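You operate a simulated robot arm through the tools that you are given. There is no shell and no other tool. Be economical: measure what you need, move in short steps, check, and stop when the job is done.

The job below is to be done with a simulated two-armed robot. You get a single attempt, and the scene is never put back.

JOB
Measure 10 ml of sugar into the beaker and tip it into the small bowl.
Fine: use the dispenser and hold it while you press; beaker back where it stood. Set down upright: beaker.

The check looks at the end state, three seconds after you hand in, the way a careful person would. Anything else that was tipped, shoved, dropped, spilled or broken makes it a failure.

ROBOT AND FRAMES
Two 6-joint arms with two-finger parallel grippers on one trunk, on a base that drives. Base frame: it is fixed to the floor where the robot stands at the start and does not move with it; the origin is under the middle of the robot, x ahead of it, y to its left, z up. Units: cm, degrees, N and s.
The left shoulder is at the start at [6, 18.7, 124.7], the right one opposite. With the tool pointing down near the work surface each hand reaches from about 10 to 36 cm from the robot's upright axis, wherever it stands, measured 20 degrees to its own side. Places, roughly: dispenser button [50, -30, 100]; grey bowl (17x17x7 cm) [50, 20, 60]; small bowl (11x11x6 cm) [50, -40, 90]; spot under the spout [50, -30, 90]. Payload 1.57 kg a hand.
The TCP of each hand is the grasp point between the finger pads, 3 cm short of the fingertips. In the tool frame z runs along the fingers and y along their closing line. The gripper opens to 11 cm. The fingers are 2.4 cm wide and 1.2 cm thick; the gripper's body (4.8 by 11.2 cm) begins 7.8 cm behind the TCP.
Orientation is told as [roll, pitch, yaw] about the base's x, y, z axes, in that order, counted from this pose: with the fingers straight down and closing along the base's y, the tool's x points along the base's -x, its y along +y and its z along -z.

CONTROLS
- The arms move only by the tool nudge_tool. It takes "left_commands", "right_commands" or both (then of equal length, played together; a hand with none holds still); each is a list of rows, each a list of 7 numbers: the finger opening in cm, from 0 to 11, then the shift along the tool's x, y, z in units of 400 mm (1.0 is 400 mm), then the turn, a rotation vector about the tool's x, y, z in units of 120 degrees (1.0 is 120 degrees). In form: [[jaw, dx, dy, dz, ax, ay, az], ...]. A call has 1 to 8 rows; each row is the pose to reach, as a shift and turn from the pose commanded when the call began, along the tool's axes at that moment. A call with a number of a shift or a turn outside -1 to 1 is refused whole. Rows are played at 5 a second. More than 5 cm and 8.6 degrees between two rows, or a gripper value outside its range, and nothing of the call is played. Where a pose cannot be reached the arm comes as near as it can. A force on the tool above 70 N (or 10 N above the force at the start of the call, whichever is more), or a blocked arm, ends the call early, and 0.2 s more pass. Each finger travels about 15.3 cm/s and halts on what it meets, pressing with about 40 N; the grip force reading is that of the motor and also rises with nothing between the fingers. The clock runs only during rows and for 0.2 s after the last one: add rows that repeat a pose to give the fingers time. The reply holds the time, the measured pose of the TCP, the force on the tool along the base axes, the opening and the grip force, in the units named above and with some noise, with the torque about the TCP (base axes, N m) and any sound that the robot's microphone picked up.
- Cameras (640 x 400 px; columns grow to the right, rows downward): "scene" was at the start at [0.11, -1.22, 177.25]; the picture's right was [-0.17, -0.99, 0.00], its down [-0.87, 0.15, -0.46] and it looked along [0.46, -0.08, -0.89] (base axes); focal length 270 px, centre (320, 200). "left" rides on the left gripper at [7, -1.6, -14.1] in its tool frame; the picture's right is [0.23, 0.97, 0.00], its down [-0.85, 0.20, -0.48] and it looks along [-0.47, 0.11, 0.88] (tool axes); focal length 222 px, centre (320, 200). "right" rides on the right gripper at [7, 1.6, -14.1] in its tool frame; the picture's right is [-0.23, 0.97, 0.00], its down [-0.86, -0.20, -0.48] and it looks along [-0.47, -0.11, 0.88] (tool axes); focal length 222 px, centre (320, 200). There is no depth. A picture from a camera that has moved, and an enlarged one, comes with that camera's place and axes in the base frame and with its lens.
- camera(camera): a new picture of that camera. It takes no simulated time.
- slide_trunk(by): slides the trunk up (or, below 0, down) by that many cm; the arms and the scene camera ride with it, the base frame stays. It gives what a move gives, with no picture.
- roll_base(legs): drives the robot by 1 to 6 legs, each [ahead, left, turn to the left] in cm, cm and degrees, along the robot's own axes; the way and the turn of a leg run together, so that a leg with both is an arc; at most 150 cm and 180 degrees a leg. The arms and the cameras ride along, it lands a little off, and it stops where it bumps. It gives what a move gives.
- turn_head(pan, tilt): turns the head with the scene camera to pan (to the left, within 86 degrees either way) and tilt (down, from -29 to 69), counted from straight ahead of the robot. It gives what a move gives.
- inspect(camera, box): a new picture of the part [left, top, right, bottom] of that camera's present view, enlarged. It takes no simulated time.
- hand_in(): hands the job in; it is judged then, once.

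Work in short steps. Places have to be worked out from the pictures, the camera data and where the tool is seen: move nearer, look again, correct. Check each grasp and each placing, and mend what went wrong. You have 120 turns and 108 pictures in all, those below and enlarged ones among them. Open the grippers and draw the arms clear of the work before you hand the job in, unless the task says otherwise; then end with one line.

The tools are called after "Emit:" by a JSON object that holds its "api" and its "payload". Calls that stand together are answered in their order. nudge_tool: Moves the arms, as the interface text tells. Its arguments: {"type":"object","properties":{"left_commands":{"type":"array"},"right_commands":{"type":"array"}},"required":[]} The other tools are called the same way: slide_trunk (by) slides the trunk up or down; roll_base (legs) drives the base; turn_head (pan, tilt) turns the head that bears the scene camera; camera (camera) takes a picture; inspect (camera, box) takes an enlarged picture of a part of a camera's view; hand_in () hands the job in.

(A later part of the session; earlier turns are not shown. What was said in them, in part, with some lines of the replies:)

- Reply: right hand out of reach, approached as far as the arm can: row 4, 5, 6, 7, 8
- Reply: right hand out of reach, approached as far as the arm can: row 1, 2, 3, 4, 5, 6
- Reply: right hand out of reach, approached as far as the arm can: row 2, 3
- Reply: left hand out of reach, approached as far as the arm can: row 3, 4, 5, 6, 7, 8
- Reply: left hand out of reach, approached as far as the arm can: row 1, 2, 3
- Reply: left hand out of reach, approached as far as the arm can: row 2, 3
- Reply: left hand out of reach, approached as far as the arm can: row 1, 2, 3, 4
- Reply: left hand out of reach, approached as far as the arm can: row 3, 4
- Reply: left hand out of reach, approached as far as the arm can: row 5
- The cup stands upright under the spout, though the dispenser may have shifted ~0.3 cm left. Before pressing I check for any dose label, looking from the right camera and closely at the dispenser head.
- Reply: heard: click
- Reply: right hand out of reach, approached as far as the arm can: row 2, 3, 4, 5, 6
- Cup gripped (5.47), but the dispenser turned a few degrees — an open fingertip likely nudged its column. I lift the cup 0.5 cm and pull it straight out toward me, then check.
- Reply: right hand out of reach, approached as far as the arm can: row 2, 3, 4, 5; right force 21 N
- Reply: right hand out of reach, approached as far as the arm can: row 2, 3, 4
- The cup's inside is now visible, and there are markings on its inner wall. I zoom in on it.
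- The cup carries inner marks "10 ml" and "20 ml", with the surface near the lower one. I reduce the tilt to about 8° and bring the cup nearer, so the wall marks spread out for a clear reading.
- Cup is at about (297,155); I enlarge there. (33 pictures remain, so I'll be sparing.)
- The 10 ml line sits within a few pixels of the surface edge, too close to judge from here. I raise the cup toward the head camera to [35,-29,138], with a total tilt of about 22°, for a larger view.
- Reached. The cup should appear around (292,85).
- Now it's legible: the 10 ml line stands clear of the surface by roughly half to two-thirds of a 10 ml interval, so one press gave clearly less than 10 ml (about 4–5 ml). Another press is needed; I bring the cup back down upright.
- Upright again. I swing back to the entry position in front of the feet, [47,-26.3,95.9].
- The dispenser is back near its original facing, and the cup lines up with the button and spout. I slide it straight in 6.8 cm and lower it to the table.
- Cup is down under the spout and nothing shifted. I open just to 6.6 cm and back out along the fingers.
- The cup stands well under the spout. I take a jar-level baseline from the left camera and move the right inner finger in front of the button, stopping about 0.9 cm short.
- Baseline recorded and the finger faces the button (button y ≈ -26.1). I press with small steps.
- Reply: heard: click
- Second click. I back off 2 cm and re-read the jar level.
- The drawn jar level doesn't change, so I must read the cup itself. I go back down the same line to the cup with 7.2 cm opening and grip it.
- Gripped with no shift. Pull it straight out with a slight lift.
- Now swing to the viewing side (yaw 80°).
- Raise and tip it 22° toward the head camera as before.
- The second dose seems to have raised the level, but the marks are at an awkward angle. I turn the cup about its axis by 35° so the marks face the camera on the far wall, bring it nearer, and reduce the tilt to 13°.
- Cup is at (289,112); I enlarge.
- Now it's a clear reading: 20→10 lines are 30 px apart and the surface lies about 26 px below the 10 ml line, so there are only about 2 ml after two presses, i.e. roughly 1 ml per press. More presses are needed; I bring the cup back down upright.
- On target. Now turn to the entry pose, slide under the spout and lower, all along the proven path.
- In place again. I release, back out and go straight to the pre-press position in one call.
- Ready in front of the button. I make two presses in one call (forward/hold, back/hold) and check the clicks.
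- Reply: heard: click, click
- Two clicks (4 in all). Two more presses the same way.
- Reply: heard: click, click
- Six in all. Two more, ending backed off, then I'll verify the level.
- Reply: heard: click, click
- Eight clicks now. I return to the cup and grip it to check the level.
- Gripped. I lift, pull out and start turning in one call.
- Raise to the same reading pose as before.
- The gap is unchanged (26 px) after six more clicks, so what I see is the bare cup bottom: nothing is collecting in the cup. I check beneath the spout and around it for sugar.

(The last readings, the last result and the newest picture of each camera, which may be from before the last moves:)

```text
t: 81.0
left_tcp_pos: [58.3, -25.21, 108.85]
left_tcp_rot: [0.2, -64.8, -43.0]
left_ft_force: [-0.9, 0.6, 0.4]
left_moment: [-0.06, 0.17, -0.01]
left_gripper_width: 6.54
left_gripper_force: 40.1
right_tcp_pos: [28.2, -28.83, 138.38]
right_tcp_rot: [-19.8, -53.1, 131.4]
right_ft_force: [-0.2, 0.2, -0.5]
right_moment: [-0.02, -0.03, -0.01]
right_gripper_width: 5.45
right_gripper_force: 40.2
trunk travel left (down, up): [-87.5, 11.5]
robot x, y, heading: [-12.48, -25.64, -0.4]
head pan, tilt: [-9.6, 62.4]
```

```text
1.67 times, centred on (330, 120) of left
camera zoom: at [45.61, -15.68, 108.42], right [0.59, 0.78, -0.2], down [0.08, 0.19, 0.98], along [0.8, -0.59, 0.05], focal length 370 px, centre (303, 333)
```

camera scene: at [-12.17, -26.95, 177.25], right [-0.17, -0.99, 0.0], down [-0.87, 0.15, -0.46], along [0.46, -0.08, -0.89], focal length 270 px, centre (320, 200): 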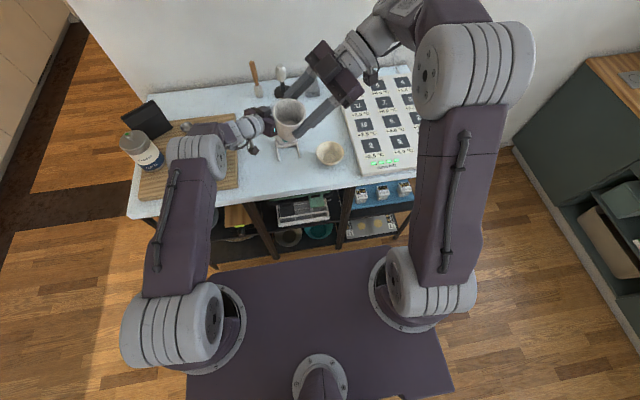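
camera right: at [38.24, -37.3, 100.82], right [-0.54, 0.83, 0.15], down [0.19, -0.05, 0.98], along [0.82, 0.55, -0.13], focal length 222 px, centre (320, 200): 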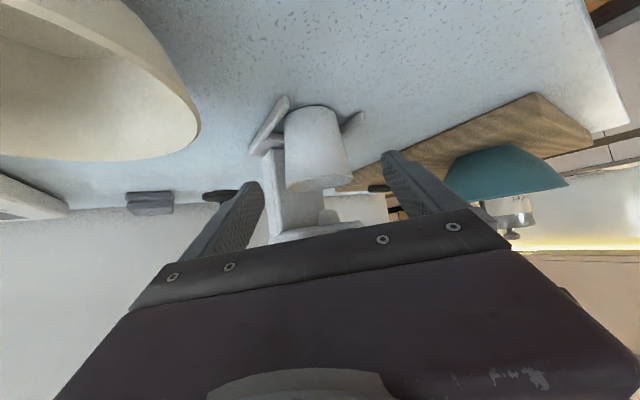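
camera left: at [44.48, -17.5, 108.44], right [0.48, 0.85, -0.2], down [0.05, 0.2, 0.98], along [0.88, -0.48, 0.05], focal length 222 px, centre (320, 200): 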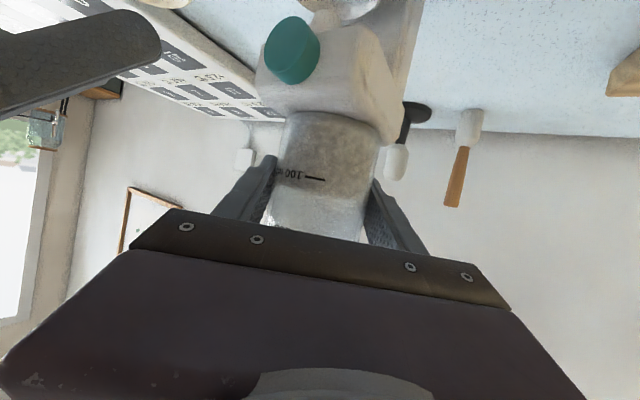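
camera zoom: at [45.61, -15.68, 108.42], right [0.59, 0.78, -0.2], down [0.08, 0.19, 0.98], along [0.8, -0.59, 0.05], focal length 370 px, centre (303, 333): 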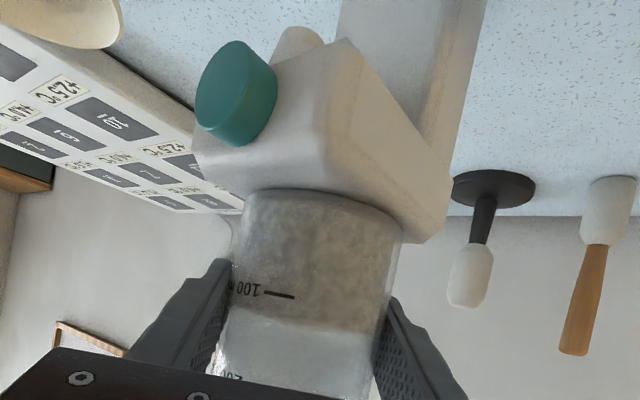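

No sugar anywhere and the jar level is unchanged, so the light click at ~4 N is not a full stroke; the button must be pushed further. I take the cup back down the same way.

Emit:
{"api": "nudge_tool", "payload": {"right_commands": [[5, 0.108, -0.019, 0.053, 0.0382, 0, 0.0377], [5, 0.216, -0.038, 0.106, 0.0764, 0, 0.0753], [5, 0.3234, -0.057, 0.159, 0.1146, 0, 0.113], [5, 0.431, -0.076, 0.2125, 0.1528, 0, 0.1507], [5, 0.539, -0.095, 0.266, 0.191, 0, 0.1884], [5, 0.647, -0.114, 0.319, 0.2292, 0, 0.226], [5, 0.755, -0.133, 0.372, 0.2674, 0, 0.2637], [5, 0.8625, -0.1525, 0.425, 0.3056, 0.0004, 0.3014]]}}

Emit:
{"api": "nudge_tool", "payload": {"right_commands": [[5, 0.022, -0.0165, 0.037, 0.046, 0.012, 0.029], [5, 0.044, -0.033, 0.074, 0.0915, 0.024, 0.058], [5, 0.066, -0.0495, 0.111, 0.137, 0.036, 0.087], [5, 0.088, -0.066, 0.1485, 0.183, 0.0475, 0.116], [5, 0.077, -0.117, 0.171, 0.183, 0.0475, 0.116], [5, 0.066, -0.168, 0.194, 0.183, 0.0475, 0.116], [5, 0.0555, -0.22, 0.216, 0.183, 0.0475, 0.116], [5, 0.067, -0.22, 0.2227, 0.183, 0.0475, 0.116]]}}

```text
t: 82.8
left_tcp_pos: [58.33, -25.48, 108.74]
left_tcp_rot: [0.2, -64.9, -43.0]
left_ft_force: [0.4, 0.0, 1.0]
left_moment: [-0.17, -0.05, -0.01]
left_gripper_width: 6.54
left_gripper_force: 40.0
right_tcp_pos: [43.07, -28.39, 102.04]
right_tcp_rot: [0.1, -60.4, 64.5]
right_ft_force: [-0.3, -0.1, -1.0]
right_moment: [-0.02, 0.03, -0.01]
right_gripper_width: 5.44
right_gripper_force: 39.9
trunk travel left (down, up): [-87.5, 11.5]
robot x, y, heading: [-12.28, -25.79, -0.2]
head pan, tilt: [-9.6, 62.4]
```

```text
t: 84.6
left_tcp_pos: [58.37, -25.31, 108.78]
left_tcp_rot: [0.2, -64.9, -42.9]
left_ft_force: [-0.2, 0.2, 0.9]
left_moment: [-0.06, 0.06, 0.01]
left_gripper_width: 6.52
left_gripper_force: 40.5
right_tcp_pos: [53.79, -26.31, 95.49]
right_tcp_rot: [0.0, -54.6, 38.7]
right_ft_force: [0.3, 0.3, -0.4]
right_moment: [0.0, 0.03, -0.03]
right_gripper_width: 5.41
right_gripper_force: 40.2
trunk travel left (down, up): [-87.5, 11.5]
robot x, y, heading: [-12.36, -25.79, -0.3]
head pan, tilt: [-9.6, 62.4]
```

The cup is in place but ~0.3 cm above the table; I lower it, release, back out and go to the pre-press pose.

Emit:
{"api": "nudge_tool", "payload": {"right_commands": [[5, 0.0075, 0, 0.0053, 0, 0, 0], [5, 0.0085, 0, 0.006, 0, 0, 0], [6.6, 0.0085, 0, 0.006, 0, 0, 0], [6.6, 0.0085, 0, -0.05, 0, 0, 0], [6.6, 0.0085, 0, -0.105, 0, 0, 0], [6.6, 0.0085, 0, -0.165, 0, 0, 0], [6.6, -0.026, -0.0035, -0.213, 0, 0, 0], [6.6, -0.0595, -0.007, -0.261, 0, 0, 0]]}}

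Emit:
{"api": "inspect", "payload": {"camera": "scene", "box": [255, 105, 325, 175]}}

```text
t: 86.4
left_tcp_pos: [58.34, -25.32, 108.88]
left_tcp_rot: [0.2, -64.9, -42.9]
left_ft_force: [-1.2, 0.6, -0.9]
left_moment: [0.04, 0.21, -0.08]
left_gripper_width: 6.53
left_gripper_force: 40.5
right_tcp_pos: [48.24, -30.92, 103.46]
right_tcp_rot: [-0.1, -54.6, 38.8]
right_ft_force: [-0.7, 0.0, 0.0]
right_moment: [0.02, 0.0, -0.04]
right_gripper_width: 6.59
right_gripper_force: 0.0
trunk travel left (down, up): [-87.5, 11.5]
robot x, y, heading: [-12.14, -26.12, -0.1]
head pan, tilt: [-9.6, 62.4]
```

```text
5.71 times, centred on (290, 140) of scene
camera zoom: at [-12.21, -26.95, 177.24], right [-0.17, -0.99, 0.0], down [-0.87, 0.15, -0.46], along [0.46, -0.08, -0.89], focal length 1540 px, centre (491, 543)
```

zoom: 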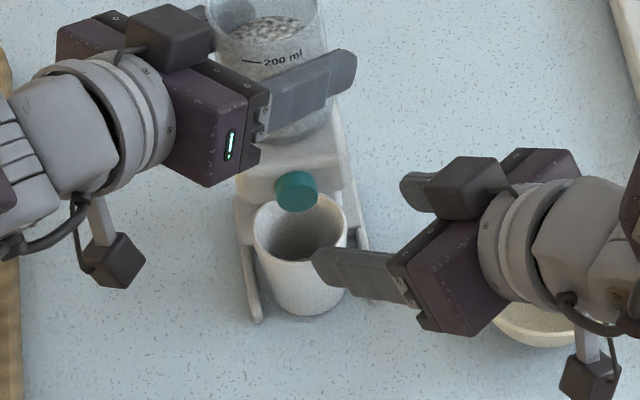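

Cup upright under the spout. Now a deeper press: beyond the click point by 0.2 then 0.5 cm, watching the force.

Emit:
{"api": "nudge_tool", "payload": {"right_commands": [[6.6, -0.015, -0.027, 0.026, 0, 0, 0], [6.6, -0.03, -0.055, 0.054, 0, 0, 0], [6.6, -0.042, -0.0725, 0.0717, 0, 0, 0], [6.6, -0.0443, -0.0756, 0.0749, 0, 0, 0], [6.6, -0.0477, -0.0803, 0.0797, 0, 0, 0], [6.6, -0.0477, -0.0803, 0.0797, 0, 0, 0]]}}

Emit:
{"api": "inspect", "payload": {"camera": "left", "box": [230, 0, 430, 240]}}

```text
t: 87.8
left_tcp_pos: [58.57, -25.24, 108.72]
left_tcp_rot: [0.4, -64.8, -43.0]
left_ft_force: [9.8, 4.8, 0.2]
left_moment: [0.3, -0.7, -0.04]
left_gripper_width: 6.52
left_gripper_force: 40.3
right_tcp_pos: [53.17, -31.1, 102.96]
right_tcp_rot: [0.0, -54.5, 38.8]
right_ft_force: [-10.3, -2.9, 1.2]
right_moment: [0.06, 0.11, 0.44]
right_gripper_width: 6.94
right_gripper_force: 1.6
trunk travel left (down, up): [-87.5, 11.5]
robot x, y, heading: [-12.52, -26.06, -0.2]
head pan, tilt: [-9.6, 62.4]
heard: click
```

```text
1.67 times, centred on (330, 120) of left
camera zoom: at [45.73, -15.64, 108.43], right [0.59, 0.78, -0.2], down [0.08, 0.19, 0.98], along [0.8, -0.59, 0.05], focal length 370 px, centre (303, 333)
```

zoom: 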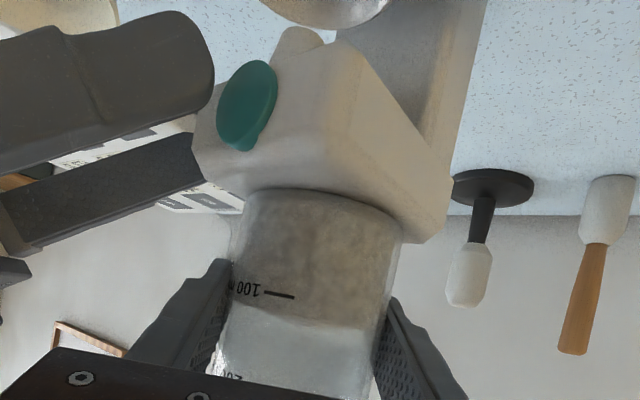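

The button is now fully in (10 N, one click). I look from the right camera at the gap between spout and cup for any flow.

Emit:
{"api": "inspect", "payload": {"camera": "right", "box": [270, 80, 410, 210]}}

```text
3.08 times, centred on (340, 145) of right
camera zoom: at [40.05, -39.65, 105.6], right [-0.51, 0.84, 0.19], down [0.21, -0.09, 0.97], along [0.84, 0.53, -0.13], focal length 684 px, centre (258, 369)
```

zoom: 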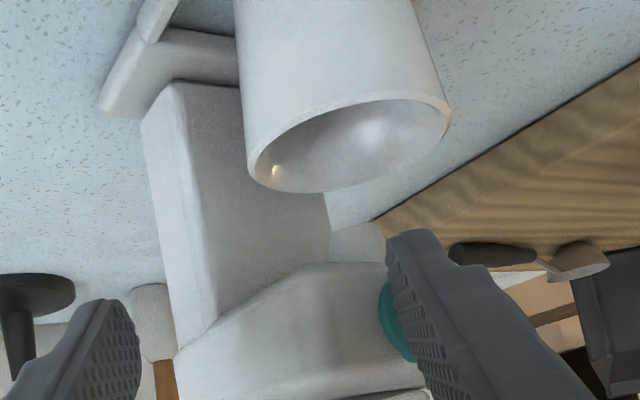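

No stream is visible. I release the button, back off and look into the cup in place at high zoom.

Emit:
{"api": "nudge_tool", "payload": {"right_commands": [[6.6, 0.0177, 0.0253, -0.0257, 0, 0, 0], [6.6, 0.0327, 0.053, -0.0537, 0, 0, 0], [6.6, 0.0477, 0.0803, -0.0797, 0, 0, 0], [6.6, 0.0477, 0.0803, -0.0797, 0, 0, 0]]}}

Emit:
{"api": "inspect", "payload": {"camera": "scene", "box": [277, 138, 297, 158]}}

```text
t: 88.8
left_tcp_pos: [58.26, -25.31, 108.76]
left_tcp_rot: [0.0, -64.9, -42.9]
left_ft_force: [-1.6, -0.4, -0.3]
left_moment: [-0.29, 0.32, 0.0]
left_gripper_width: 6.56
left_gripper_force: 39.6
right_tcp_pos: [48.28, -30.99, 103.46]
right_tcp_rot: [0.1, -54.6, 38.7]
right_ft_force: [-0.2, 0.8, 1.2]
right_moment: [0.01, 0.01, 0.0]
right_gripper_width: 6.6
right_gripper_force: 0.1
trunk travel left (down, up): [-87.5, 11.5]
robot x, y, heading: [-12.63, -25.93, -0.4]
head pan, tilt: [-9.6, 62.4]
```

```text
16.00 times, centred on (287, 148) of scene
camera zoom: at [-12.21, -26.96, 177.25], right [-0.17, -0.99, 0.0], down [-0.87, 0.15, -0.46], along [0.46, -0.08, -0.89], focal length 4312 px, centre (848, 1032)
```

zoom: 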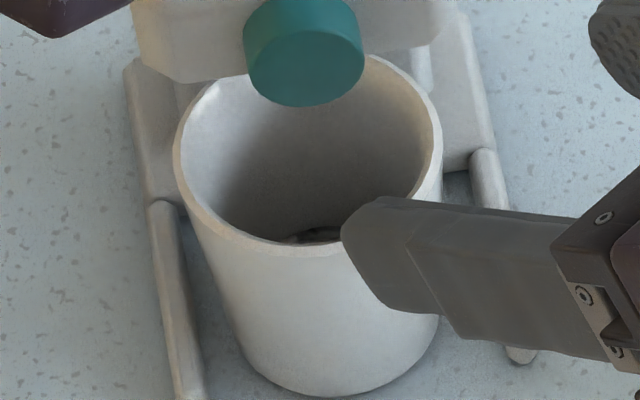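

A dark speckled patch — like the sugar in the jar — now shows at the cup's bottom: the full stroke does dispense. I grip the cup again to read the amount against the marks.

Emit:
{"api": "nudge_tool", "payload": {"right_commands": [[7.2, 0.034, 0.006, 0.048, 0, 0, 0], [7.2, 0.067, 0.012, 0.0955, 0, 0, 0], [7.2, 0.067, 0.012, 0.153, 0, 0, 0], [7.2, 0.067, 0.012, 0.21, 0, 0, 0], [7.2, 0.067, 0.012, 0.268, 0, 0, 0], [6, 0.067, 0.012, 0.268, 0, 0, 0], [5, 0.067, 0.012, 0.268, 0, 0, 0], [5, 0.067, 0.012, 0.268, 0, 0, 0]]}}

Emit:
{"api": "nudge_tool", "payload": {"right_commands": [[5, -0.012, 0, -0.0087, 0, 0, 0], [5, 0.014, 0.035, -0.045, 0, 0, 0], [5, 0.039, 0.07, -0.081, 0, 0, 0], [5, 0.065, 0.106, -0.117, 0, 0, 0], [5, 0.048, 0.111, -0.161, -0.045, -0.012, -0.029], [5, 0.031, 0.116, -0.205, -0.0905, -0.024, -0.058], [5, 0.014, 0.1205, -0.249, -0.136, -0.036, -0.087], [5, -0.003, 0.1255, -0.2935, -0.181, -0.0475, -0.1165]]}}

```text
t: 90.6
left_tcp_pos: [58.51, -25.32, 108.92]
left_tcp_rot: [0.2, -65.0, -43.1]
left_ft_force: [-0.4, 0.0, -0.4]
left_moment: [-0.09, 0.21, -0.06]
left_gripper_width: 6.55
left_gripper_force: 40.1
right_tcp_pos: [53.58, -26.09, 94.91]
right_tcp_rot: [0.0, -54.6, 38.7]
right_ft_force: [1.0, 0.3, -0.6]
right_moment: [0.04, -0.01, 0.03]
right_gripper_width: 5.42
right_gripper_force: 40.3
trunk travel left (down, up): [-87.5, 11.5]
robot x, y, heading: [-12.25, -25.77, -0.1]
head pan, tilt: [-9.6, 62.4]
```

```text
t: 92.4
left_tcp_pos: [58.35, -25.32, 108.82]
left_tcp_rot: [0.2, -64.8, -42.9]
left_ft_force: [-0.9, 0.7, -0.5]
left_moment: [0.0, 0.04, -0.01]
left_gripper_width: 6.54
left_gripper_force: 40.3
right_tcp_pos: [43.0, -28.14, 101.96]
right_tcp_rot: [-0.2, -60.3, 64.9]
right_ft_force: [0.6, 0.1, -1.5]
right_moment: [0.03, 0.05, 0.02]
right_gripper_width: 5.4
right_gripper_force: 40.1
trunk travel left (down, up): [-87.5, 11.5]
robot x, y, heading: [-12.12, -25.46, 0.0]
head pan, tilt: [-9.6, 62.4]
```

Now up to the reading pose, and read.

Emit:
{"api": "nudge_tool", "payload": {"right_commands": [[5, -0.087, 0.041, -0.075, -0.0382, 0, -0.0377], [5, -0.1745, 0.0825, -0.1495, -0.0764, 0, -0.0753], [5, -0.262, 0.124, -0.224, -0.1146, 0, -0.113], [5, -0.349, 0.165, -0.299, -0.1528, 0, -0.1507], [5, -0.436, 0.206, -0.374, -0.191, 0, -0.1884], [5, -0.5235, 0.2475, -0.4485, -0.2292, 0, -0.226], [5, -0.611, 0.289, -0.523, -0.2674, 0, -0.2637], [5, -0.698, 0.33, -0.598, -0.3056, 0, -0.3014]]}}

Emit:
{"api": "inspect", "payload": {"camera": "scene", "box": [276, 106, 302, 124]}}

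```text
t: 94.2
left_tcp_pos: [58.25, -25.3, 108.84]
left_tcp_rot: [0.1, -64.9, -42.8]
left_ft_force: [-1.6, 1.1, 1.2]
left_moment: [-0.02, 0.15, -0.06]
left_gripper_width: 6.53
left_gripper_force: 39.9
right_tcp_pos: [27.98, -28.75, 138.04]
right_tcp_rot: [-19.7, -53.0, 131.1]
right_ft_force: [0.0, 0.6, -1.5]
right_moment: [-0.04, -0.05, 0.0]
right_gripper_width: 5.41
right_gripper_force: 40.7
trunk travel left (down, up): [-87.5, 11.5]
robot x, y, heading: [-12.59, -25.8, 0.1]
head pan, tilt: [-9.6, 62.4]
```

```text
16.00 times, centred on (289, 115) of scene
camera zoom: at [-12.26, -26.89, 177.24], right [-0.17, -0.99, 0.0], down [-0.87, 0.15, -0.46], along [0.46, -0.08, -0.89], focal length 4312 px, centre (816, 1560)
```

zoom: 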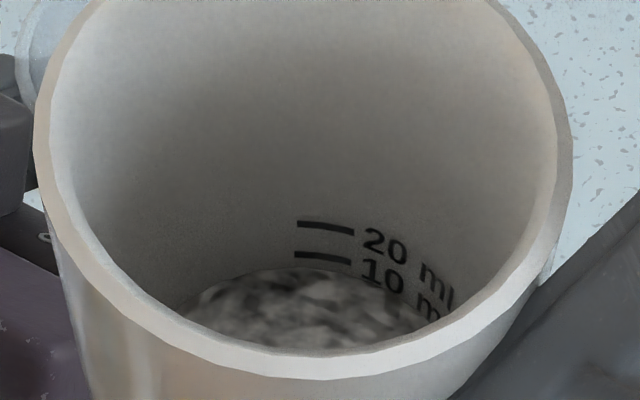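

Now it's clear: empty gap was 26 px and now it is 13 px — one full stroke gave 5 ml. Exactly one more full stroke is needed. Back down and under the spout.

Emit:
{"api": "nudge_tool", "payload": {"right_commands": [[5, 0.108, -0.019, 0.053, 0.0382, 0, 0.0377], [5, 0.216, -0.038, 0.106, 0.0764, 0, 0.0753], [5, 0.3234, -0.057, 0.159, 0.1146, 0, 0.113], [5, 0.431, -0.076, 0.2125, 0.1528, 0, 0.1507], [5, 0.539, -0.095, 0.266, 0.191, 0, 0.1884], [5, 0.647, -0.114, 0.319, 0.2292, 0, 0.226], [5, 0.755, -0.133, 0.372, 0.2674, 0, 0.2637], [5, 0.8625, -0.1525, 0.425, 0.3056, 0.0004, 0.3014]]}}

Emit:
{"api": "nudge_tool", "payload": {"right_commands": [[5, 0.022, -0.0165, 0.037, 0.046, 0.012, 0.029], [5, 0.044, -0.033, 0.074, 0.0915, 0.024, 0.058], [5, 0.066, -0.0495, 0.111, 0.137, 0.036, 0.087], [5, 0.088, -0.066, 0.1485, 0.183, 0.0475, 0.116], [5, 0.077, -0.117, 0.171, 0.183, 0.0475, 0.116], [5, 0.066, -0.168, 0.194, 0.183, 0.0475, 0.116], [5, 0.0555, -0.22, 0.216, 0.183, 0.0475, 0.116], [5, 0.067, -0.22, 0.2227, 0.183, 0.0475, 0.116]]}}

```text
t: 96.0
left_tcp_pos: [58.46, -25.37, 108.88]
left_tcp_rot: [0.3, -64.9, -43.0]
left_ft_force: [1.2, 0.4, -0.8]
left_moment: [-0.11, -0.06, 0.05]
left_gripper_width: 6.52
left_gripper_force: 39.9
right_tcp_pos: [43.04, -28.46, 101.88]
right_tcp_rot: [-0.1, -60.2, 64.6]
right_ft_force: [0.4, 0.2, -0.5]
right_moment: [-0.02, -0.01, -0.06]
right_gripper_width: 5.4
right_gripper_force: 39.8
trunk travel left (down, up): [-87.5, 11.5]
robot x, y, heading: [-12.19, -25.63, -0.2]
head pan, tilt: [-9.6, 62.4]
```

```text
t: 97.8
left_tcp_pos: [58.4, -25.24, 108.84]
left_tcp_rot: [0.1, -64.9, -43.0]
left_ft_force: [-0.3, 0.2, 0.4]
left_moment: [-0.04, 0.06, 0.03]
left_gripper_width: 6.55
left_gripper_force: 40.0
right_tcp_pos: [53.83, -26.39, 95.42]
right_tcp_rot: [-0.4, -54.6, 38.9]
right_ft_force: [-0.2, 0.0, -1.3]
right_moment: [-0.04, 0.03, -0.03]
right_gripper_width: 5.4
right_gripper_force: 39.6
trunk travel left (down, up): [-87.5, 11.5]
robot x, y, heading: [-12.58, -25.91, -0.2]
head pan, tilt: [-9.6, 62.4]
```

Slightly high again (the grip is at z 94.9 when standing). Lower 0.5, release, back out to the pre-press pose.

Emit:
{"api": "nudge_tool", "payload": {"right_commands": [[5, 0.006, 0.002, 0.0045, 0, 0, 0], [5, 0.0105, 0.003, 0.0073, 0, 0, 0], [6.6, 0.0105, 0.003, 0.0073, 0, 0, 0], [6.6, 0.0105, 0.003, -0.05, 0, 0, 0], [6.6, 0.0105, 0.003, -0.105, 0, 0, 0], [6.6, 0.0105, 0.003, -0.165, 0, 0, 0], [6.6, -0.026, 0, -0.213, 0, 0, 0], [6.6, -0.0595, -0.004, -0.261, 0, 0, 0]]}}

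Emit:
{"api": "inspect", "payload": {"camera": "scene", "box": [265, 115, 315, 165]}}

```text
t: 99.6
left_tcp_pos: [58.36, -25.42, 108.83]
left_tcp_rot: [0.3, -65.0, -43.0]
left_ft_force: [-1.2, 1.2, -0.3]
left_moment: [0.02, 0.21, -0.03]
left_gripper_width: 6.53
left_gripper_force: 39.3
right_tcp_pos: [48.27, -31.07, 103.25]
right_tcp_rot: [-0.4, -54.6, 39.0]
right_ft_force: [0.4, 0.4, -0.1]
right_moment: [0.0, -0.01, -0.03]
right_gripper_width: 6.59
right_gripper_force: 0.0
trunk travel left (down, up): [-87.5, 11.5]
robot x, y, heading: [-12.07, -25.77, -0.1]
head pan, tilt: [-9.6, 62.4]
```

```text
8.00 times, centred on (290, 140) of scene
camera zoom: at [-12.21, -26.96, 177.24], right [-0.17, -0.99, 0.0], down [-0.87, 0.15, -0.46], along [0.46, -0.08, -0.89], focal length 2156 px, centre (560, 680)
```

zoom: 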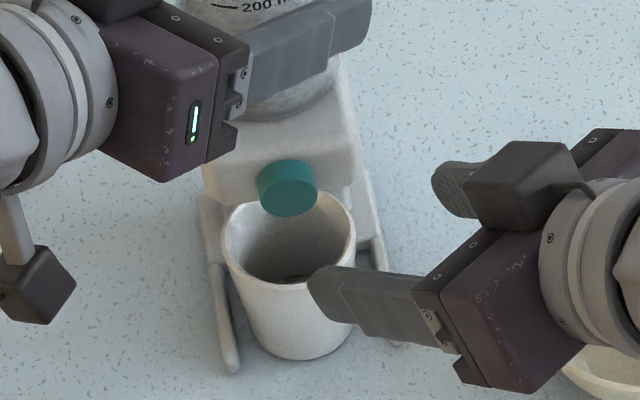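

Everything's in place. One full stroke, same depth as the one that dispensed, then back off.

Emit:
{"api": "nudge_tool", "payload": {"right_commands": [[6.6, -0.017, -0.026, 0.025, 0, 0, 0], [6.6, -0.033, -0.053, 0.052, 0, 0, 0], [6.6, -0.045, -0.071, 0.0697, 0, 0, 0], [6.6, -0.0473, -0.0741, 0.0729, 0, 0, 0], [6.6, -0.0507, -0.0788, 0.0777, 0, 0, 0], [6.6, -0.0507, -0.0788, 0.0777, 0, 0, 0]]}}

```text
t: 101.0
left_tcp_pos: [58.42, -25.3, 108.86]
left_tcp_rot: [0.4, -64.9, -43.0]
left_ft_force: [8.7, 2.4, -0.3]
left_moment: [0.18, -0.63, -0.06]
left_gripper_width: 6.53
left_gripper_force: 40.0
right_tcp_pos: [53.07, -31.19, 103.03]
right_tcp_rot: [-0.4, -54.5, 38.9]
right_ft_force: [-9.4, -3.2, 2.0]
right_moment: [0.03, 0.05, 0.46]
right_gripper_width: 6.94
right_gripper_force: 2.2
trunk travel left (down, up): [-87.5, 11.5]
robot x, y, heading: [-12.11, -25.79, -0.1]
head pan, tilt: [-9.6, 62.4]
heard: click
```

Click with 9.4 N, nearly the same. I back off and check in place that the level rose.

Emit:
{"api": "nudge_tool", "payload": {"right_commands": [[6.6, 0.0177, 0.0253, -0.0257, 0, 0, 0], [6.6, 0.0337, 0.0523, -0.0527, 0, 0, 0], [6.6, 0.0507, 0.0788, -0.0777, 0, 0, 0]]}}

Emit:
{"api": "inspect", "payload": {"camera": "scene", "box": [277, 138, 297, 158]}}

```text
t: 101.8
left_tcp_pos: [58.29, -25.48, 108.86]
left_tcp_rot: [0.1, -64.9, -42.9]
left_ft_force: [-0.6, -0.7, 0.0]
left_moment: [-0.22, 0.12, -0.04]
left_gripper_width: 6.53
left_gripper_force: 39.8
right_tcp_pos: [48.2, -30.87, 103.25]
right_tcp_rot: [-0.5, -54.6, 39.0]
right_ft_force: [-0.2, 0.4, 0.3]
right_moment: [-0.01, 0.06, 0.0]
right_gripper_width: 6.6
right_gripper_force: 0.0
trunk travel left (down, up): [-87.5, 11.5]
robot x, y, heading: [-12.52, -25.47, -0.2]
head pan, tilt: [-9.6, 62.4]
```

```text
16.00 times, centred on (287, 148) of scene
camera zoom: at [-12.22, -26.96, 177.25], right [-0.17, -0.99, 0.0], down [-0.87, 0.15, -0.46], along [0.46, -0.08, -0.89], focal length 4312 px, centre (848, 1032)
```

zoom: 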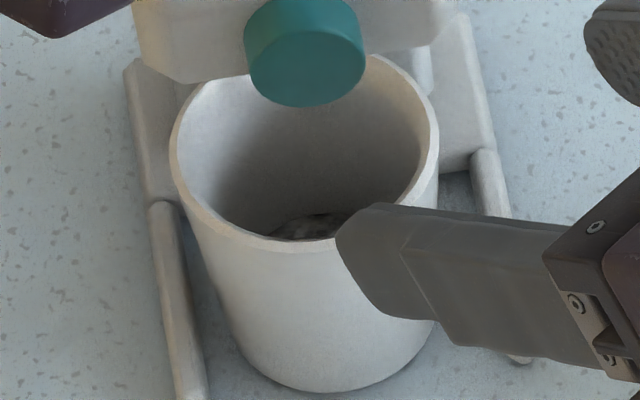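

The surface top rose by the same amount again (row 227 → 213), so 10 ml are in the cup. I grip it and pull it out.

Emit:
{"api": "nudge_tool", "payload": {"right_commands": [[7.2, 0.034, 0.005, 0.048, 0, 0, 0], [7.2, 0.066, 0.009, 0.0955, 0, 0, 0], [7.2, 0.066, 0.009, 0.153, 0, 0, 0], [7.2, 0.066, 0.009, 0.21, 0, 0, 0], [7.2, 0.066, 0.009, 0.2675, 0, 0, 0], [6, 0.066, 0.009, 0.2675, 0, 0, 0], [5, 0.066, 0.009, 0.2675, 0, 0, 0], [5, 0.066, 0.009, 0.2675, 0, 0, 0]]}}

Emit:
{"api": "nudge_tool", "payload": {"right_commands": [[5, -0.012, 0, -0.0087, 0, 0, 0], [5, 0.014, 0.035, -0.045, 0, 0, 0], [5, 0.039, 0.07, -0.081, 0, 0, 0], [5, 0.065, 0.106, -0.117, 0, 0, 0], [5, 0.048, 0.111, -0.161, -0.045, -0.012, -0.029], [5, 0.031, 0.116, -0.205, -0.0905, -0.024, -0.058], [5, 0.014, 0.1205, -0.249, -0.136, -0.036, -0.087], [5, -0.003, 0.1255, -0.2935, -0.181, -0.0475, -0.1165]]}}

```text
t: 103.6
left_tcp_pos: [58.39, -25.39, 108.85]
left_tcp_rot: [0.2, -65.0, -43.2]
left_ft_force: [-0.4, 0.5, 0.6]
left_moment: [-0.11, 0.21, -0.03]
left_gripper_width: 6.54
left_gripper_force: 39.8
right_tcp_pos: [53.72, -26.09, 94.88]
right_tcp_rot: [-0.3, -54.5, 38.9]
right_ft_force: [0.0, 0.1, -0.4]
right_moment: [0.02, -0.01, 0.01]
right_gripper_width: 5.39
right_gripper_force: 39.7
trunk travel left (down, up): [-87.5, 11.5]
robot x, y, heading: [-12.42, -25.73, -0.0]
head pan, tilt: [-9.6, 62.4]
```

```text
t: 105.4
left_tcp_pos: [58.35, -25.44, 108.88]
left_tcp_rot: [0.2, -64.9, -43.0]
left_ft_force: [0.1, 0.9, -0.1]
left_moment: [-0.01, 0.07, 0.03]
left_gripper_width: 6.53
left_gripper_force: 40.3
right_tcp_pos: [43.09, -28.32, 101.84]
right_tcp_rot: [-0.6, -60.3, 65.0]
right_ft_force: [-0.6, 0.1, -0.7]
right_moment: [-0.02, -0.02, 0.0]
right_gripper_width: 5.38
right_gripper_force: 40.6
trunk travel left (down, up): [-87.5, 11.5]
robot x, y, heading: [-12.52, -25.58, -0.1]
head pan, tilt: [-9.6, 62.4]
```

Cup out with 10 ml. In one call the left hand lets go of the jar and backs off along its fingers, while the right hand carries the cup above the near side of the bowl ([49,-38.8,105]).

Emit:
{"api": "nudge_tool", "payload": {"left_commands": [[8, 0, 0, 0, 0, 0, 0], [10, 0, 0, 0, 0, 0, 0], [10, 0, 0, -0.03, 0, 0, 0], [10, 0, 0, -0.07, 0, 0, 0], [10, 0, 0, -0.11, 0, 0, 0], [10, 0, 0, -0.15, 0, 0, 0], [10, 0, 0, -0.19, 0, 0, 0], [10, 0, 0, -0.225, 0, 0, 0]], "right_commands": [[5, 0.003, -0.041, -0.032, 0.034, -0.034, 0.011], [5, 0.006, -0.082, -0.064, 0.068, -0.069, 0.021], [5, 0.009, -0.1225, -0.096, 0.1015, -0.103, 0.032], [5, 0.012, -0.163, -0.128, 0.135, -0.137, 0.043], [5, 0.015, -0.204, -0.16, 0.169, -0.172, 0.053], [5, 0.0175, -0.245, -0.192, 0.203, -0.206, 0.064], [5, 0.0175, -0.245, -0.192, 0.203, -0.206, 0.064], [5, 0.0175, -0.245, -0.192, 0.203, -0.206, 0.064]]}}

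Emit:
{"api": "camera", "payload": {"camera": "scene"}}

```text
t: 107.2
left_tcp_pos: [52.38, -19.8, 112.67]
left_tcp_rot: [0.2, -65.0, -43.1]
left_ft_force: [0.3, -0.3, 0.1]
left_moment: [0.01, -0.03, 0.0]
left_gripper_width: 10.01
left_gripper_force: 0.1
right_tcp_pos: [48.86, -38.72, 105.01]
right_tcp_rot: [-1.7, -85.6, 40.7]
right_ft_force: [0.5, 0.5, -1.3]
right_moment: [-0.01, 0.06, 0.01]
right_gripper_width: 5.38
right_gripper_force: 39.6
trunk travel left (down, up): [-87.5, 11.5]
robot x, y, heading: [-12.26, -25.57, -0.4]
head pan, tilt: [-9.6, 62.4]
```

```text
9 pictures are left
camera scene: at [-12.22, -26.91, 177.25], right [-0.17, -0.99, 0.0], down [-0.87, 0.15, -0.46], along [0.46, -0.08, -0.89], focal length 270 px, centre (320, 200)
```

scene: 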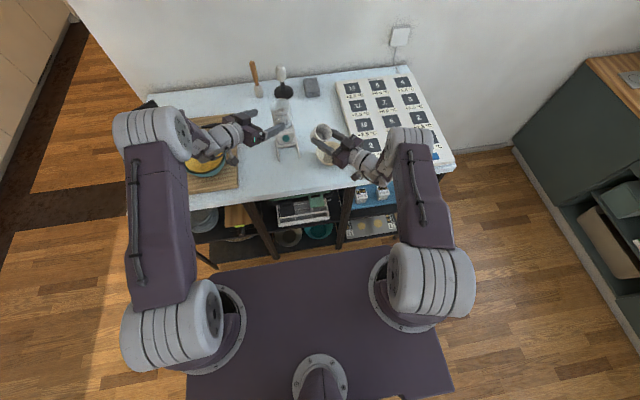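

The dispenser is left standing. I zoom on cup and bowl before tipping.

Emit:
{"api": "inspect", "payload": {"camera": "scene", "box": [290, 110, 360, 175]}}

```text
6.15 times, centred on (325, 142) of scene
camera zoom: at [-12.22, -26.91, 177.25], right [-0.17, -0.99, 0.0], down [-0.87, 0.15, -0.46], along [0.46, -0.08, -0.89], focal length 1659 px, centre (289, 554)
```

zoom: 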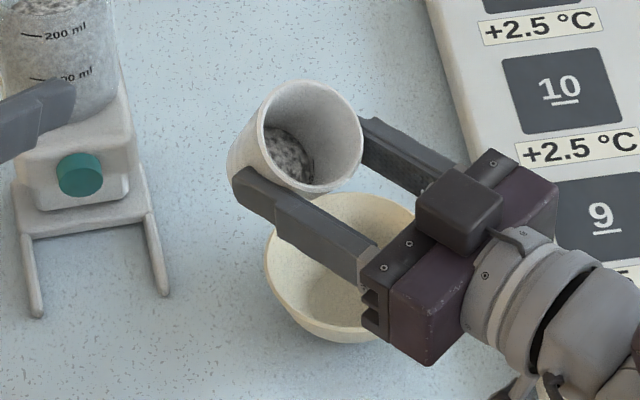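

The cup's mouth side lies over the bowl centre ([48.9,-41.4]) once tipped to the right. I start rolling the wrist slowly, lowering 1.5 cm.

Emit:
{"api": "nudge_tool", "payload": {"right_commands": [[5, 0.012, 0, 0, 0, 0, 0.068], [5, 0.025, 0, 0, 0, 0, 0.136], [5, 0.037, 0, 0, 0, 0, 0.204], [5, 0.037, 0, 0, 0, 0, 0.272], [5, 0.037, 0, 0, 0, 0, 0.34], [5, 0.037, 0, 0, 0, 0, 0.408], [5, 0.037, 0, 0, 0, 0, 0.476], [5, 0.037, 0, 0, 0, 0, 0.544]]}}

Emit:
{"api": "inspect", "payload": {"camera": "scene", "box": [290, 110, 360, 175]}}

```text
t: 109.0
left_tcp_pos: [52.27, -19.8, 112.72]
left_tcp_rot: [0.2, -64.9, -43.0]
left_ft_force: [0.2, -0.1, 0.4]
left_moment: [0.01, -0.01, -0.03]
left_gripper_width: 9.98
left_gripper_force: 0.1
right_tcp_pos: [48.72, -38.84, 103.57]
right_tcp_rot: [85.0, -24.6, -48.8]
right_ft_force: [0.9, 0.1, -1.2]
right_moment: [-0.01, -0.01, 0.04]
right_gripper_width: 5.37
right_gripper_force: 39.9
trunk travel left (down, up): [-87.5, 11.5]
robot x, y, heading: [-12.28, -25.51, -0.4]
head pan, tilt: [-9.6, 62.4]
```

```text
6.15 times, centred on (325, 142) of scene
camera zoom: at [-12.17, -26.95, 177.25], right [-0.17, -0.99, 0.0], down [-0.87, 0.15, -0.46], along [0.46, -0.08, -0.89], focal length 1659 px, centre (289, 554)
```

zoom: 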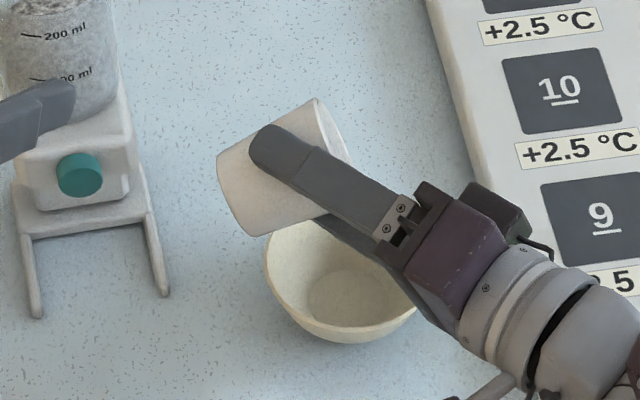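

About 70° tipped, nothing lost; the mouth sits ~2 cm forward of the bowl's centre, so I shift 2 cm toward me and roll further.

Emit:
{"api": "nudge_tool", "payload": {"right_commands": [[5, 0.0155, 0.0055, -0.019, 0, 0, 0], [5, 0.031, 0.011, -0.038, 0, 0, 0.06], [5, 0.031, 0.011, -0.038, 0, 0, 0.13], [5, 0.031, 0.011, -0.038, 0, 0, 0.2], [5, 0.031, 0.011, -0.038, 0, 0, 0.27], [5, 0.031, 0.011, -0.038, 0, 0, 0.34], [5, 0.031, 0.011, -0.038, 0, 0, 0.41], [5, 0.031, 0.011, -0.038, 0, 0, 0.48]]}}

Emit:
{"api": "inspect", "payload": {"camera": "scene", "box": [290, 110, 360, 175]}}

```text
t: 110.8
left_tcp_pos: [52.36, -19.8, 112.65]
left_tcp_rot: [0.2, -64.9, -43.0]
left_ft_force: [0.1, 0.2, -0.3]
left_moment: [-0.01, 0.01, -0.03]
left_gripper_width: 9.98
left_gripper_force: 0.1
right_tcp_pos: [46.71, -38.81, 103.48]
right_tcp_rot: [84.6, 32.8, -53.8]
right_ft_force: [-0.6, 0.4, -0.4]
right_moment: [-0.06, -0.01, 0.0]
right_gripper_width: 5.41
right_gripper_force: 39.9
trunk travel left (down, up): [-87.5, 11.5]
robot x, y, heading: [-12.23, -26.01, -0.2]
head pan, tilt: [-9.6, 62.4]
```

```text
6.15 times, centred on (325, 142) of scene
camera zoom: at [-12.17, -26.95, 177.25], right [-0.17, -0.99, 0.0], down [-0.87, 0.15, -0.46], along [0.46, -0.08, -0.89], focal length 1659 px, centre (289, 554)
```

zoom: 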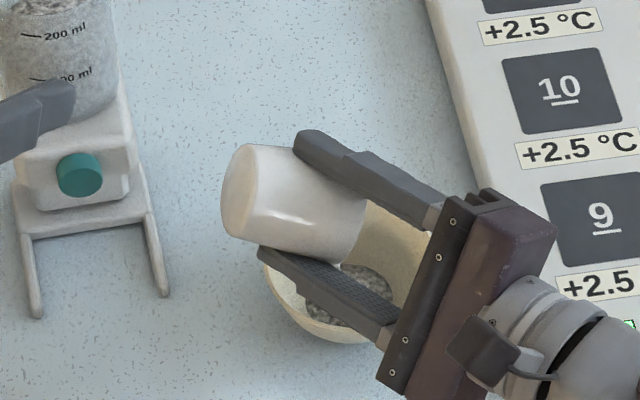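

Sugar is landing in the bowl. I roll another 30° and hold so the cup empties completely.

Emit:
{"api": "nudge_tool", "payload": {"right_commands": [[5, 0, 0, 0, 0, 0, 0.07], [5, 0, 0, 0, 0, 0, 0.14], [5, 0, 0, 0, 0, 0, 0.21], [5, 0, 0, 0, 0, 0, 0.26], [5, 0, 0, 0, 0, 0, 0.26], [5, 0, 0, 0, 0, 0, 0.26], [5, 0, 0, 0, 0, 0, 0.26]]}}

Emit:
{"api": "nudge_tool", "payload": {"right_commands": [[5, 0, 0, 0, 0, 0, -0.07], [5, 0, 0, 0, 0, 0, -0.14], [5, 0, 0, 0, 0, 0, -0.21], [5, 0, 0, 0, 0, 0, -0.28], [5, 0, 0, 0, 0, 0, -0.35], [5, 0, 0, 0, 0, 0, -0.42], [5, 0, 0, 0, 0, 0, -0.49], [5, 0, 0, 0, 0, 0, -0.56]]}}

Emit:
{"api": "nudge_tool", "payload": {"right_commands": [[5, 0, 0, 0, 0, 0, -0.07], [5, 0, 0, 0, 0, 0, -0.14], [5, 0, 0, 0, 0, 0, -0.21], [5, 0, 0, 0, 0, 0, -0.28], [5, 0, 0, 0, 0, 0, -0.35], [5, 0, 0, 0, 0, 0, -0.42], [5, 0, 0, 0, 0, 0, -0.49], [5, 0, 0, 0, 0, 0, -0.56]]}}

Emit:
{"api": "inspect", "payload": {"camera": "scene", "box": [290, 110, 360, 175]}}

```text
t: 112.4
left_tcp_pos: [52.37, -19.76, 112.65]
left_tcp_rot: [0.2, -64.8, -43.0]
left_ft_force: [0.8, -0.2, -0.1]
left_moment: [-0.02, -0.02, 0.01]
left_gripper_width: 9.99
left_gripper_force: 0.3
right_tcp_pos: [46.82, -38.82, 103.6]
right_tcp_rot: [79.7, 63.7, -60.1]
right_ft_force: [-0.1, 0.2, -0.7]
right_moment: [-0.02, 0.02, 0.02]
right_gripper_width: 5.4
right_gripper_force: 39.8
trunk travel left (down, up): [-87.5, 11.5]
robot x, y, heading: [-12.32, -25.73, -0.1]
head pan, tilt: [-9.6, 62.4]
```

```text
t: 114.2
left_tcp_pos: [52.44, -19.72, 112.64]
left_tcp_rot: [0.2, -64.9, -43.1]
left_ft_force: [0.0, -0.3, -0.1]
left_moment: [-0.01, 0.02, -0.02]
left_gripper_width: 10.0
left_gripper_force: 0.0
right_tcp_pos: [46.72, -38.73, 103.72]
right_tcp_rot: [85.4, -3.4, -50.6]
right_ft_force: [-0.2, -1.0, -1.5]
right_moment: [-0.09, 0.02, -0.05]
right_gripper_width: 5.37
right_gripper_force: 40.1
trunk travel left (down, up): [-87.5, 11.5]
robot x, y, heading: [-12.19, -25.51, -0.2]
head pan, tilt: [-9.6, 62.4]
```

```text
t: 116.0
left_tcp_pos: [52.39, -19.77, 112.72]
left_tcp_rot: [0.2, -64.9, -43.0]
left_ft_force: [0.3, 0.3, -0.7]
left_moment: [-0.03, 0.02, 0.0]
left_gripper_width: 10.02
left_gripper_force: 0.1
right_tcp_pos: [46.87, -38.74, 103.57]
right_tcp_rot: [76.7, -70.1, -38.3]
right_ft_force: [0.4, 0.9, -0.1]
right_moment: [-0.02, -0.01, 0.02]
right_gripper_width: 5.4
right_gripper_force: 40.1
trunk travel left (down, up): [-87.5, 11.5]
robot x, y, heading: [-12.26, -25.98, -0.3]
head pan, tilt: [-9.6, 62.4]
```

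```text
6.15 times, centred on (325, 142) of scene
camera zoom: at [-12.16, -26.95, 177.25], right [-0.17, -0.99, 0.0], down [-0.87, 0.15, -0.46], along [0.46, -0.08, -0.89], focal length 1659 px, centre (289, 554)
```

zoom: 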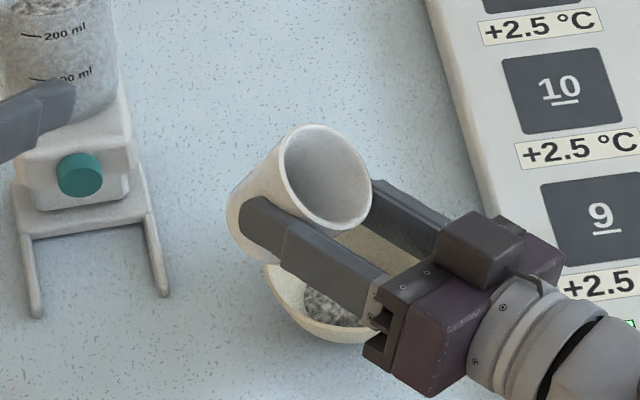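

The cup is empty and the sugar lies in the bowl. I level the cup (yaw ~40°, pitch -55°), moving slightly forward/up to keep within reach, then roll the base left and back toward the cup's original place.

Emit:
{"api": "nudge_tool", "payload": {"right_commands": [[5, -0.009, -0.007, 0.011, 0.009, 0.051, -0.032], [5, -0.018, -0.014, 0.022, 0.018, 0.102, -0.064], [5, -0.026, -0.022, 0.033, 0.027, 0.154, -0.096], [5, -0.035, -0.029, 0.044, 0.036, 0.205, -0.128], [5, -0.044, -0.036, 0.055, 0.0444, 0.256, -0.16], [5, -0.044, -0.036, 0.055, 0.0444, 0.256, -0.16]]}}

Emit:
{"api": "roll_base", "payload": {"legs": [[-4.5, 0, 0], [0, 12, 0]]}}

Emit:
{"api": "inspect", "payload": {"camera": "scene", "box": [250, 90, 370, 190]}}

```text
t: 117.4
left_tcp_pos: [52.33, -19.9, 112.56]
left_tcp_rot: [0.2, -64.9, -43.0]
left_ft_force: [0.3, 0.0, 0.1]
left_moment: [0.02, 0.01, 0.0]
left_gripper_width: 10.01
left_gripper_force: 0.1
right_tcp_pos: [49.85, -38.97, 104.61]
right_tcp_rot: [-0.3, -54.4, 39.3]
right_ft_force: [0.1, 0.1, -1.3]
right_moment: [0.0, 0.03, 0.02]
right_gripper_width: 5.41
right_gripper_force: 39.9
trunk travel left (down, up): [-87.5, 11.5]
robot x, y, heading: [-12.4, -25.43, -0.2]
head pan, tilt: [-9.6, 62.4]
```

```text
t: 119.1
left_tcp_pos: [47.65, -7.73, 112.71]
left_tcp_rot: [0.5, -64.9, -43.2]
left_ft_force: [-0.8, -1.0, 0.5]
left_moment: [0.02, 0.0, 0.01]
left_gripper_width: 10.01
left_gripper_force: 0.1
right_tcp_pos: [45.12, -26.74, 104.76]
right_tcp_rot: [-0.2, -54.6, 39.3]
right_ft_force: [-0.3, 0.0, -0.8]
right_moment: [0.02, 0.01, 0.02]
right_gripper_width: 5.4
right_gripper_force: 40.5
trunk travel left (down, up): [-87.5, 11.5]
robot x, y, heading: [-16.8, -13.77, -0.1]
head pan, tilt: [-9.6, 62.4]
```

```text
4.00 times, centred on (310, 140) of scene
camera zoom: at [-16.9, -15.08, 177.25], right [-0.17, -0.99, 0.0], down [-0.87, 0.15, -0.46], along [0.46, -0.08, -0.89], focal length 1078 px, centre (360, 440)
```

zoom: 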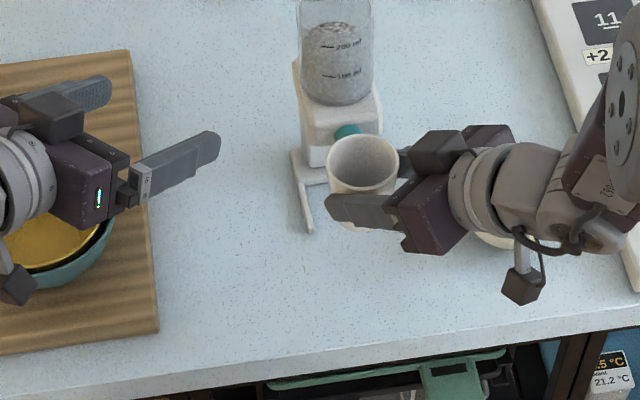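

Clear view. I move the left hand up and away, and bring the cup over its original spot at z ≈ 97.2.

Emit:
{"api": "nudge_tool", "payload": {"left_commands": [[10, -0.033, 0.013, -0.067, 0, 0, 0], [10, -0.066, 0.027, -0.134, 0, 0, 0], [10, -0.099, 0.04, -0.201, 0, 0, 0], [10, -0.099, 0.04, -0.201, 0, 0, 0], [10, -0.099, 0.04, -0.201, 0, 0, 0], [10, -0.099, 0.04, -0.201, 0, 0, 0]], "right_commands": [[5, 0, 0, 0, 0, 0, 0], [5, 0.004, 0.0445, 0.06, 0, 0, 0], [5, 0.008, 0.1, 0.134, 0, 0, 0], [5, 0.0125, 0.16, 0.215, 0, 0, 0], [5, 0.017, 0.2225, 0.299, 0, 0, 0], [5, 0.017, 0.2225, 0.299, 0, 0, 0]]}}

Emit:
{"api": "inspect", "payload": {"camera": "scene", "box": [250, 100, 340, 190]}}

```text
t: 120.5
left_tcp_pos: [44.9, -2.67, 119.62]
left_tcp_rot: [0.2, -64.9, -43.0]
left_ft_force: [0.4, 1.0, -0.5]
left_moment: [0.01, 0.02, -0.02]
left_gripper_width: 10.0
left_gripper_force: 0.0
right_tcp_pos: [46.87, -13.82, 97.01]
right_tcp_rot: [-0.2, -54.5, 39.2]
right_ft_force: [1.1, 0.8, -1.5]
right_moment: [0.02, 0.0, 0.0]
right_gripper_width: 5.39
right_gripper_force: 40.2
trunk travel left (down, up): [-87.5, 11.5]
robot x, y, heading: [-16.77, -13.77, -0.1]
head pan, tilt: [-9.6, 62.4]
```

```text
4.44 times, centred on (295, 145) of scene
camera zoom: at [-16.66, -14.75, 177.25], right [-0.17, -0.99, 0.0], down [-0.87, 0.15, -0.46], along [0.46, -0.08, -0.89], focal length 1198 px, centre (431, 444)
```

zoom: 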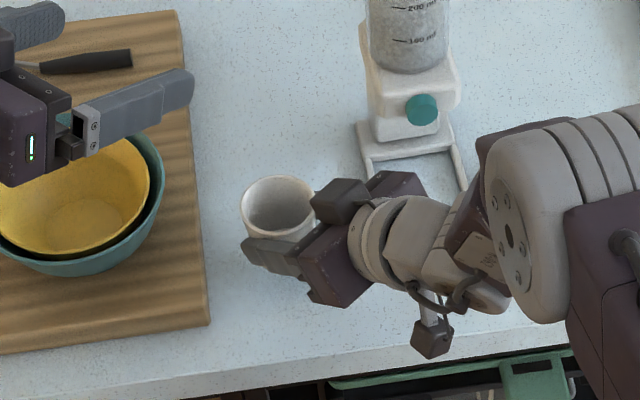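

Cup centre reads [47.3,-13.2] against the original [47.2,-13.5]. I lower it with a 0.2 cm correction and check contact.

Emit:
{"api": "nudge_tool", "payload": {"right_commands": [[5, 0.021, -0.002, 0.013, 0, 0, 0], [5, 0.04, -0.004, 0.025, 0, 0, 0], [5, 0.0446, -0.004, 0.028, 0, 0, 0], [5, 0.0446, -0.004, 0.028, 0, 0, 0]]}}

```text
t: 121.5
left_tcp_pos: [44.92, -2.59, 119.61]
left_tcp_rot: [0.2, -65.0, -42.9]
left_ft_force: [0.0, -0.7, -0.1]
left_moment: [-0.01, 0.01, 0.03]
left_gripper_width: 10.01
left_gripper_force: 0.1
right_tcp_pos: [46.99, -14.1, 94.94]
right_tcp_rot: [-0.2, -54.6, 39.2]
right_ft_force: [-0.8, 0.2, -2.1]
right_moment: [-0.01, 0.04, -0.01]
right_gripper_width: 5.38
right_gripper_force: 39.7
trunk travel left (down, up): [-87.5, 11.5]
robot x, y, heading: [-16.95, -13.69, 0.2]
head pan, tilt: [-9.6, 62.4]
```

No contact yet (-2.1 N). I ease down another 0.3 cm.

Emit:
{"api": "nudge_tool", "payload": {"right_commands": [[5, 0.003, 0, 0.0022, 0, 0, 0], [5, 0.006, 0, 0.0043, 0, 0, 0], [5, 0.006, 0, 0.0043, 0, 0, 0]]}}

```text
t: 122.3
left_tcp_pos: [44.74, -2.63, 119.6]
left_tcp_rot: [0.3, -64.9, -43.0]
left_ft_force: [0.4, 0.2, 0.6]
left_moment: [-0.02, 0.01, 0.02]
left_gripper_width: 10.01
left_gripper_force: 0.1
right_tcp_pos: [46.98, -14.05, 94.87]
right_tcp_rot: [-0.3, -54.6, 39.3]
right_ft_force: [2.5, -0.7, 6.7]
right_moment: [0.19, -0.1, -0.07]
right_gripper_width: 5.38
right_gripper_force: 40.2
trunk travel left (down, up): [-87.5, 11.5]
robot x, y, heading: [-16.94, -13.58, -0.2]
head pan, tilt: [-9.6, 62.4]
```

Contact now (+6.7 N). I open gently, back straight out along the fingers, and lift away.

Emit:
{"api": "nudge_tool", "payload": {"right_commands": [[5, -0.003, 0, -0.002, 0, 0, 0], [5.9, -0.003, 0, -0.002, 0, 0, 0], [6.8, -0.003, 0, -0.002, 0, 0, 0], [6.8, -0.003, 0, -0.055, 0, 0, 0], [6.8, -0.003, 0, -0.11, 0, 0, 0], [6.8, -0.003, 0, -0.17, 0, 0, 0], [6.8, -0.07, -0.02, -0.21, 0, 0, 0], [6.8, -0.14, -0.05, -0.25, 0, 0, 0]]}}

Emit:
{"api": "camera", "payload": {"camera": "scene"}}

```text
t: 124.1
left_tcp_pos: [44.85, -2.52, 119.65]
left_tcp_rot: [0.1, -64.9, -43.1]
left_ft_force: [-0.2, 0.6, -0.4]
left_moment: [0.03, 0.01, -0.02]
left_gripper_width: 10.0
left_gripper_force: 0.0
right_tcp_pos: [44.48, -18.46, 105.13]
right_tcp_rot: [-0.2, -54.4, 39.3]
right_ft_force: [-0.5, 0.1, -0.1]
right_moment: [0.02, -0.01, -0.01]
right_gripper_width: 6.78
right_gripper_force: 0.1
trunk travel left (down, up): [-87.5, 11.5]
robot x, y, heading: [-16.66, -13.69, -0.2]
head pan, tilt: [-9.6, 62.4]
```

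```text
2 pictures are left
camera scene: at [-16.68, -14.79, 177.24], right [-0.17, -0.99, 0.0], down [-0.87, 0.15, -0.46], along [0.46, -0.08, -0.89], focal length 270 px, centre (320, 200)
```

scene: 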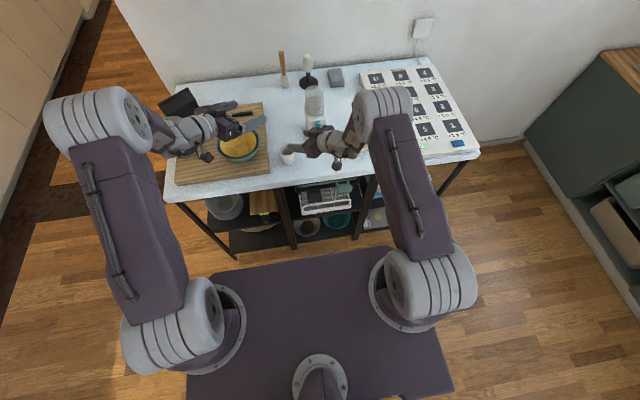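

The cup stands free. I raise the right hand, open both grippers, and back the robot away from the table.

Emit:
{"api": "nudge_tool", "payload": {"right_commands": [[8, -0.08, -0.03, -0.06, 0, 0, 0], [10, -0.163, -0.06, -0.116, 0, 0, 0], [11, -0.24, -0.06, -0.17, 0, 0, 0]], "left_commands": [[11, 0, 0, 0, 0, 0, 0], [11, 0, 0, 0, 0, 0, 0], [11, 0, 0, 0, 0, 0, 0]]}}

Emit:
{"api": "roll_base", "payload": {"legs": [[-20, 0, 0]]}}

Emit:
{"api": "inspect", "payload": {"camera": "scene", "box": [265, 60, 385, 160]}}

```text
t: 124.9
left_tcp_pos: [44.82, -2.63, 119.54]
left_tcp_rot: [0.2, -64.9, -42.9]
left_ft_force: [-0.9, 0.5, 0.0]
left_moment: [-0.01, 0.01, 0.01]
left_gripper_width: 11.0
left_gripper_force: 0.0
right_tcp_pos: [46.03, -20.43, 116.95]
right_tcp_rot: [-0.4, -54.4, 39.4]
right_ft_force: [0.4, 0.2, 0.0]
right_moment: [-0.01, 0.01, 0.0]
right_gripper_width: 11.0
right_gripper_force: 0.0
trunk travel left (down, up): [-87.5, 11.5]
robot x, y, heading: [-16.73, -13.83, -0.1]
head pan, tilt: [-9.6, 62.4]
```

```text
t: 126.5
left_tcp_pos: [25.36, -2.72, 119.48]
left_tcp_rot: [-0.1, -64.8, -42.8]
left_ft_force: [-0.7, 0.2, 0.5]
left_moment: [-0.01, -0.02, -0.04]
left_gripper_width: 11.01
left_gripper_force: 0.1
right_tcp_pos: [26.5, -20.54, 116.66]
right_tcp_rot: [0.1, -54.2, 38.9]
right_ft_force: [0.4, 0.2, -0.6]
right_moment: [0.04, 0.01, -0.02]
right_gripper_width: 10.97
right_gripper_force: 0.1
trunk travel left (down, up): [-87.5, 11.5]
robot x, y, heading: [-36.86, -13.46, -0.1]
head pan, tilt: [-9.6, 62.4]
```

```text
4.00 times, centred on (325, 110) of scene
camera zoom: at [-36.0, -14.71, 177.24], right [-0.17, -0.99, 0.0], down [-0.87, 0.15, -0.46], along [0.45, -0.08, -0.89], focal length 1078 px, centre (300, 560)
```

zoom: 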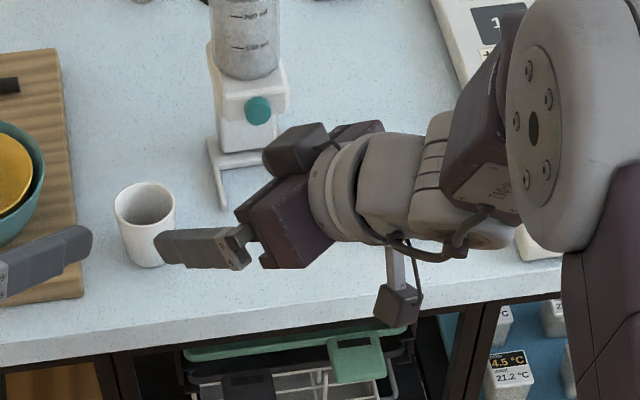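

The cup stands upright at about [46.9,-13.3], matching its original place. The dispenser is upright and nearly where it was, and both grippers are open and clear, so I hand in.

Emit:
{"api": "hand_in", "payload": {}}

```text
The job is handed in.
```

I measured 10 ml of sugar into the beaker with two full presses of the dispenser, held by its jar, and tipped it into the small bowl. I handed the job in with the beaker upright within about 0.5 cm of its spot. The dispenser got nudged and turned a few degrees; I turned it back by hand, to within about 0.5 cm by eye.
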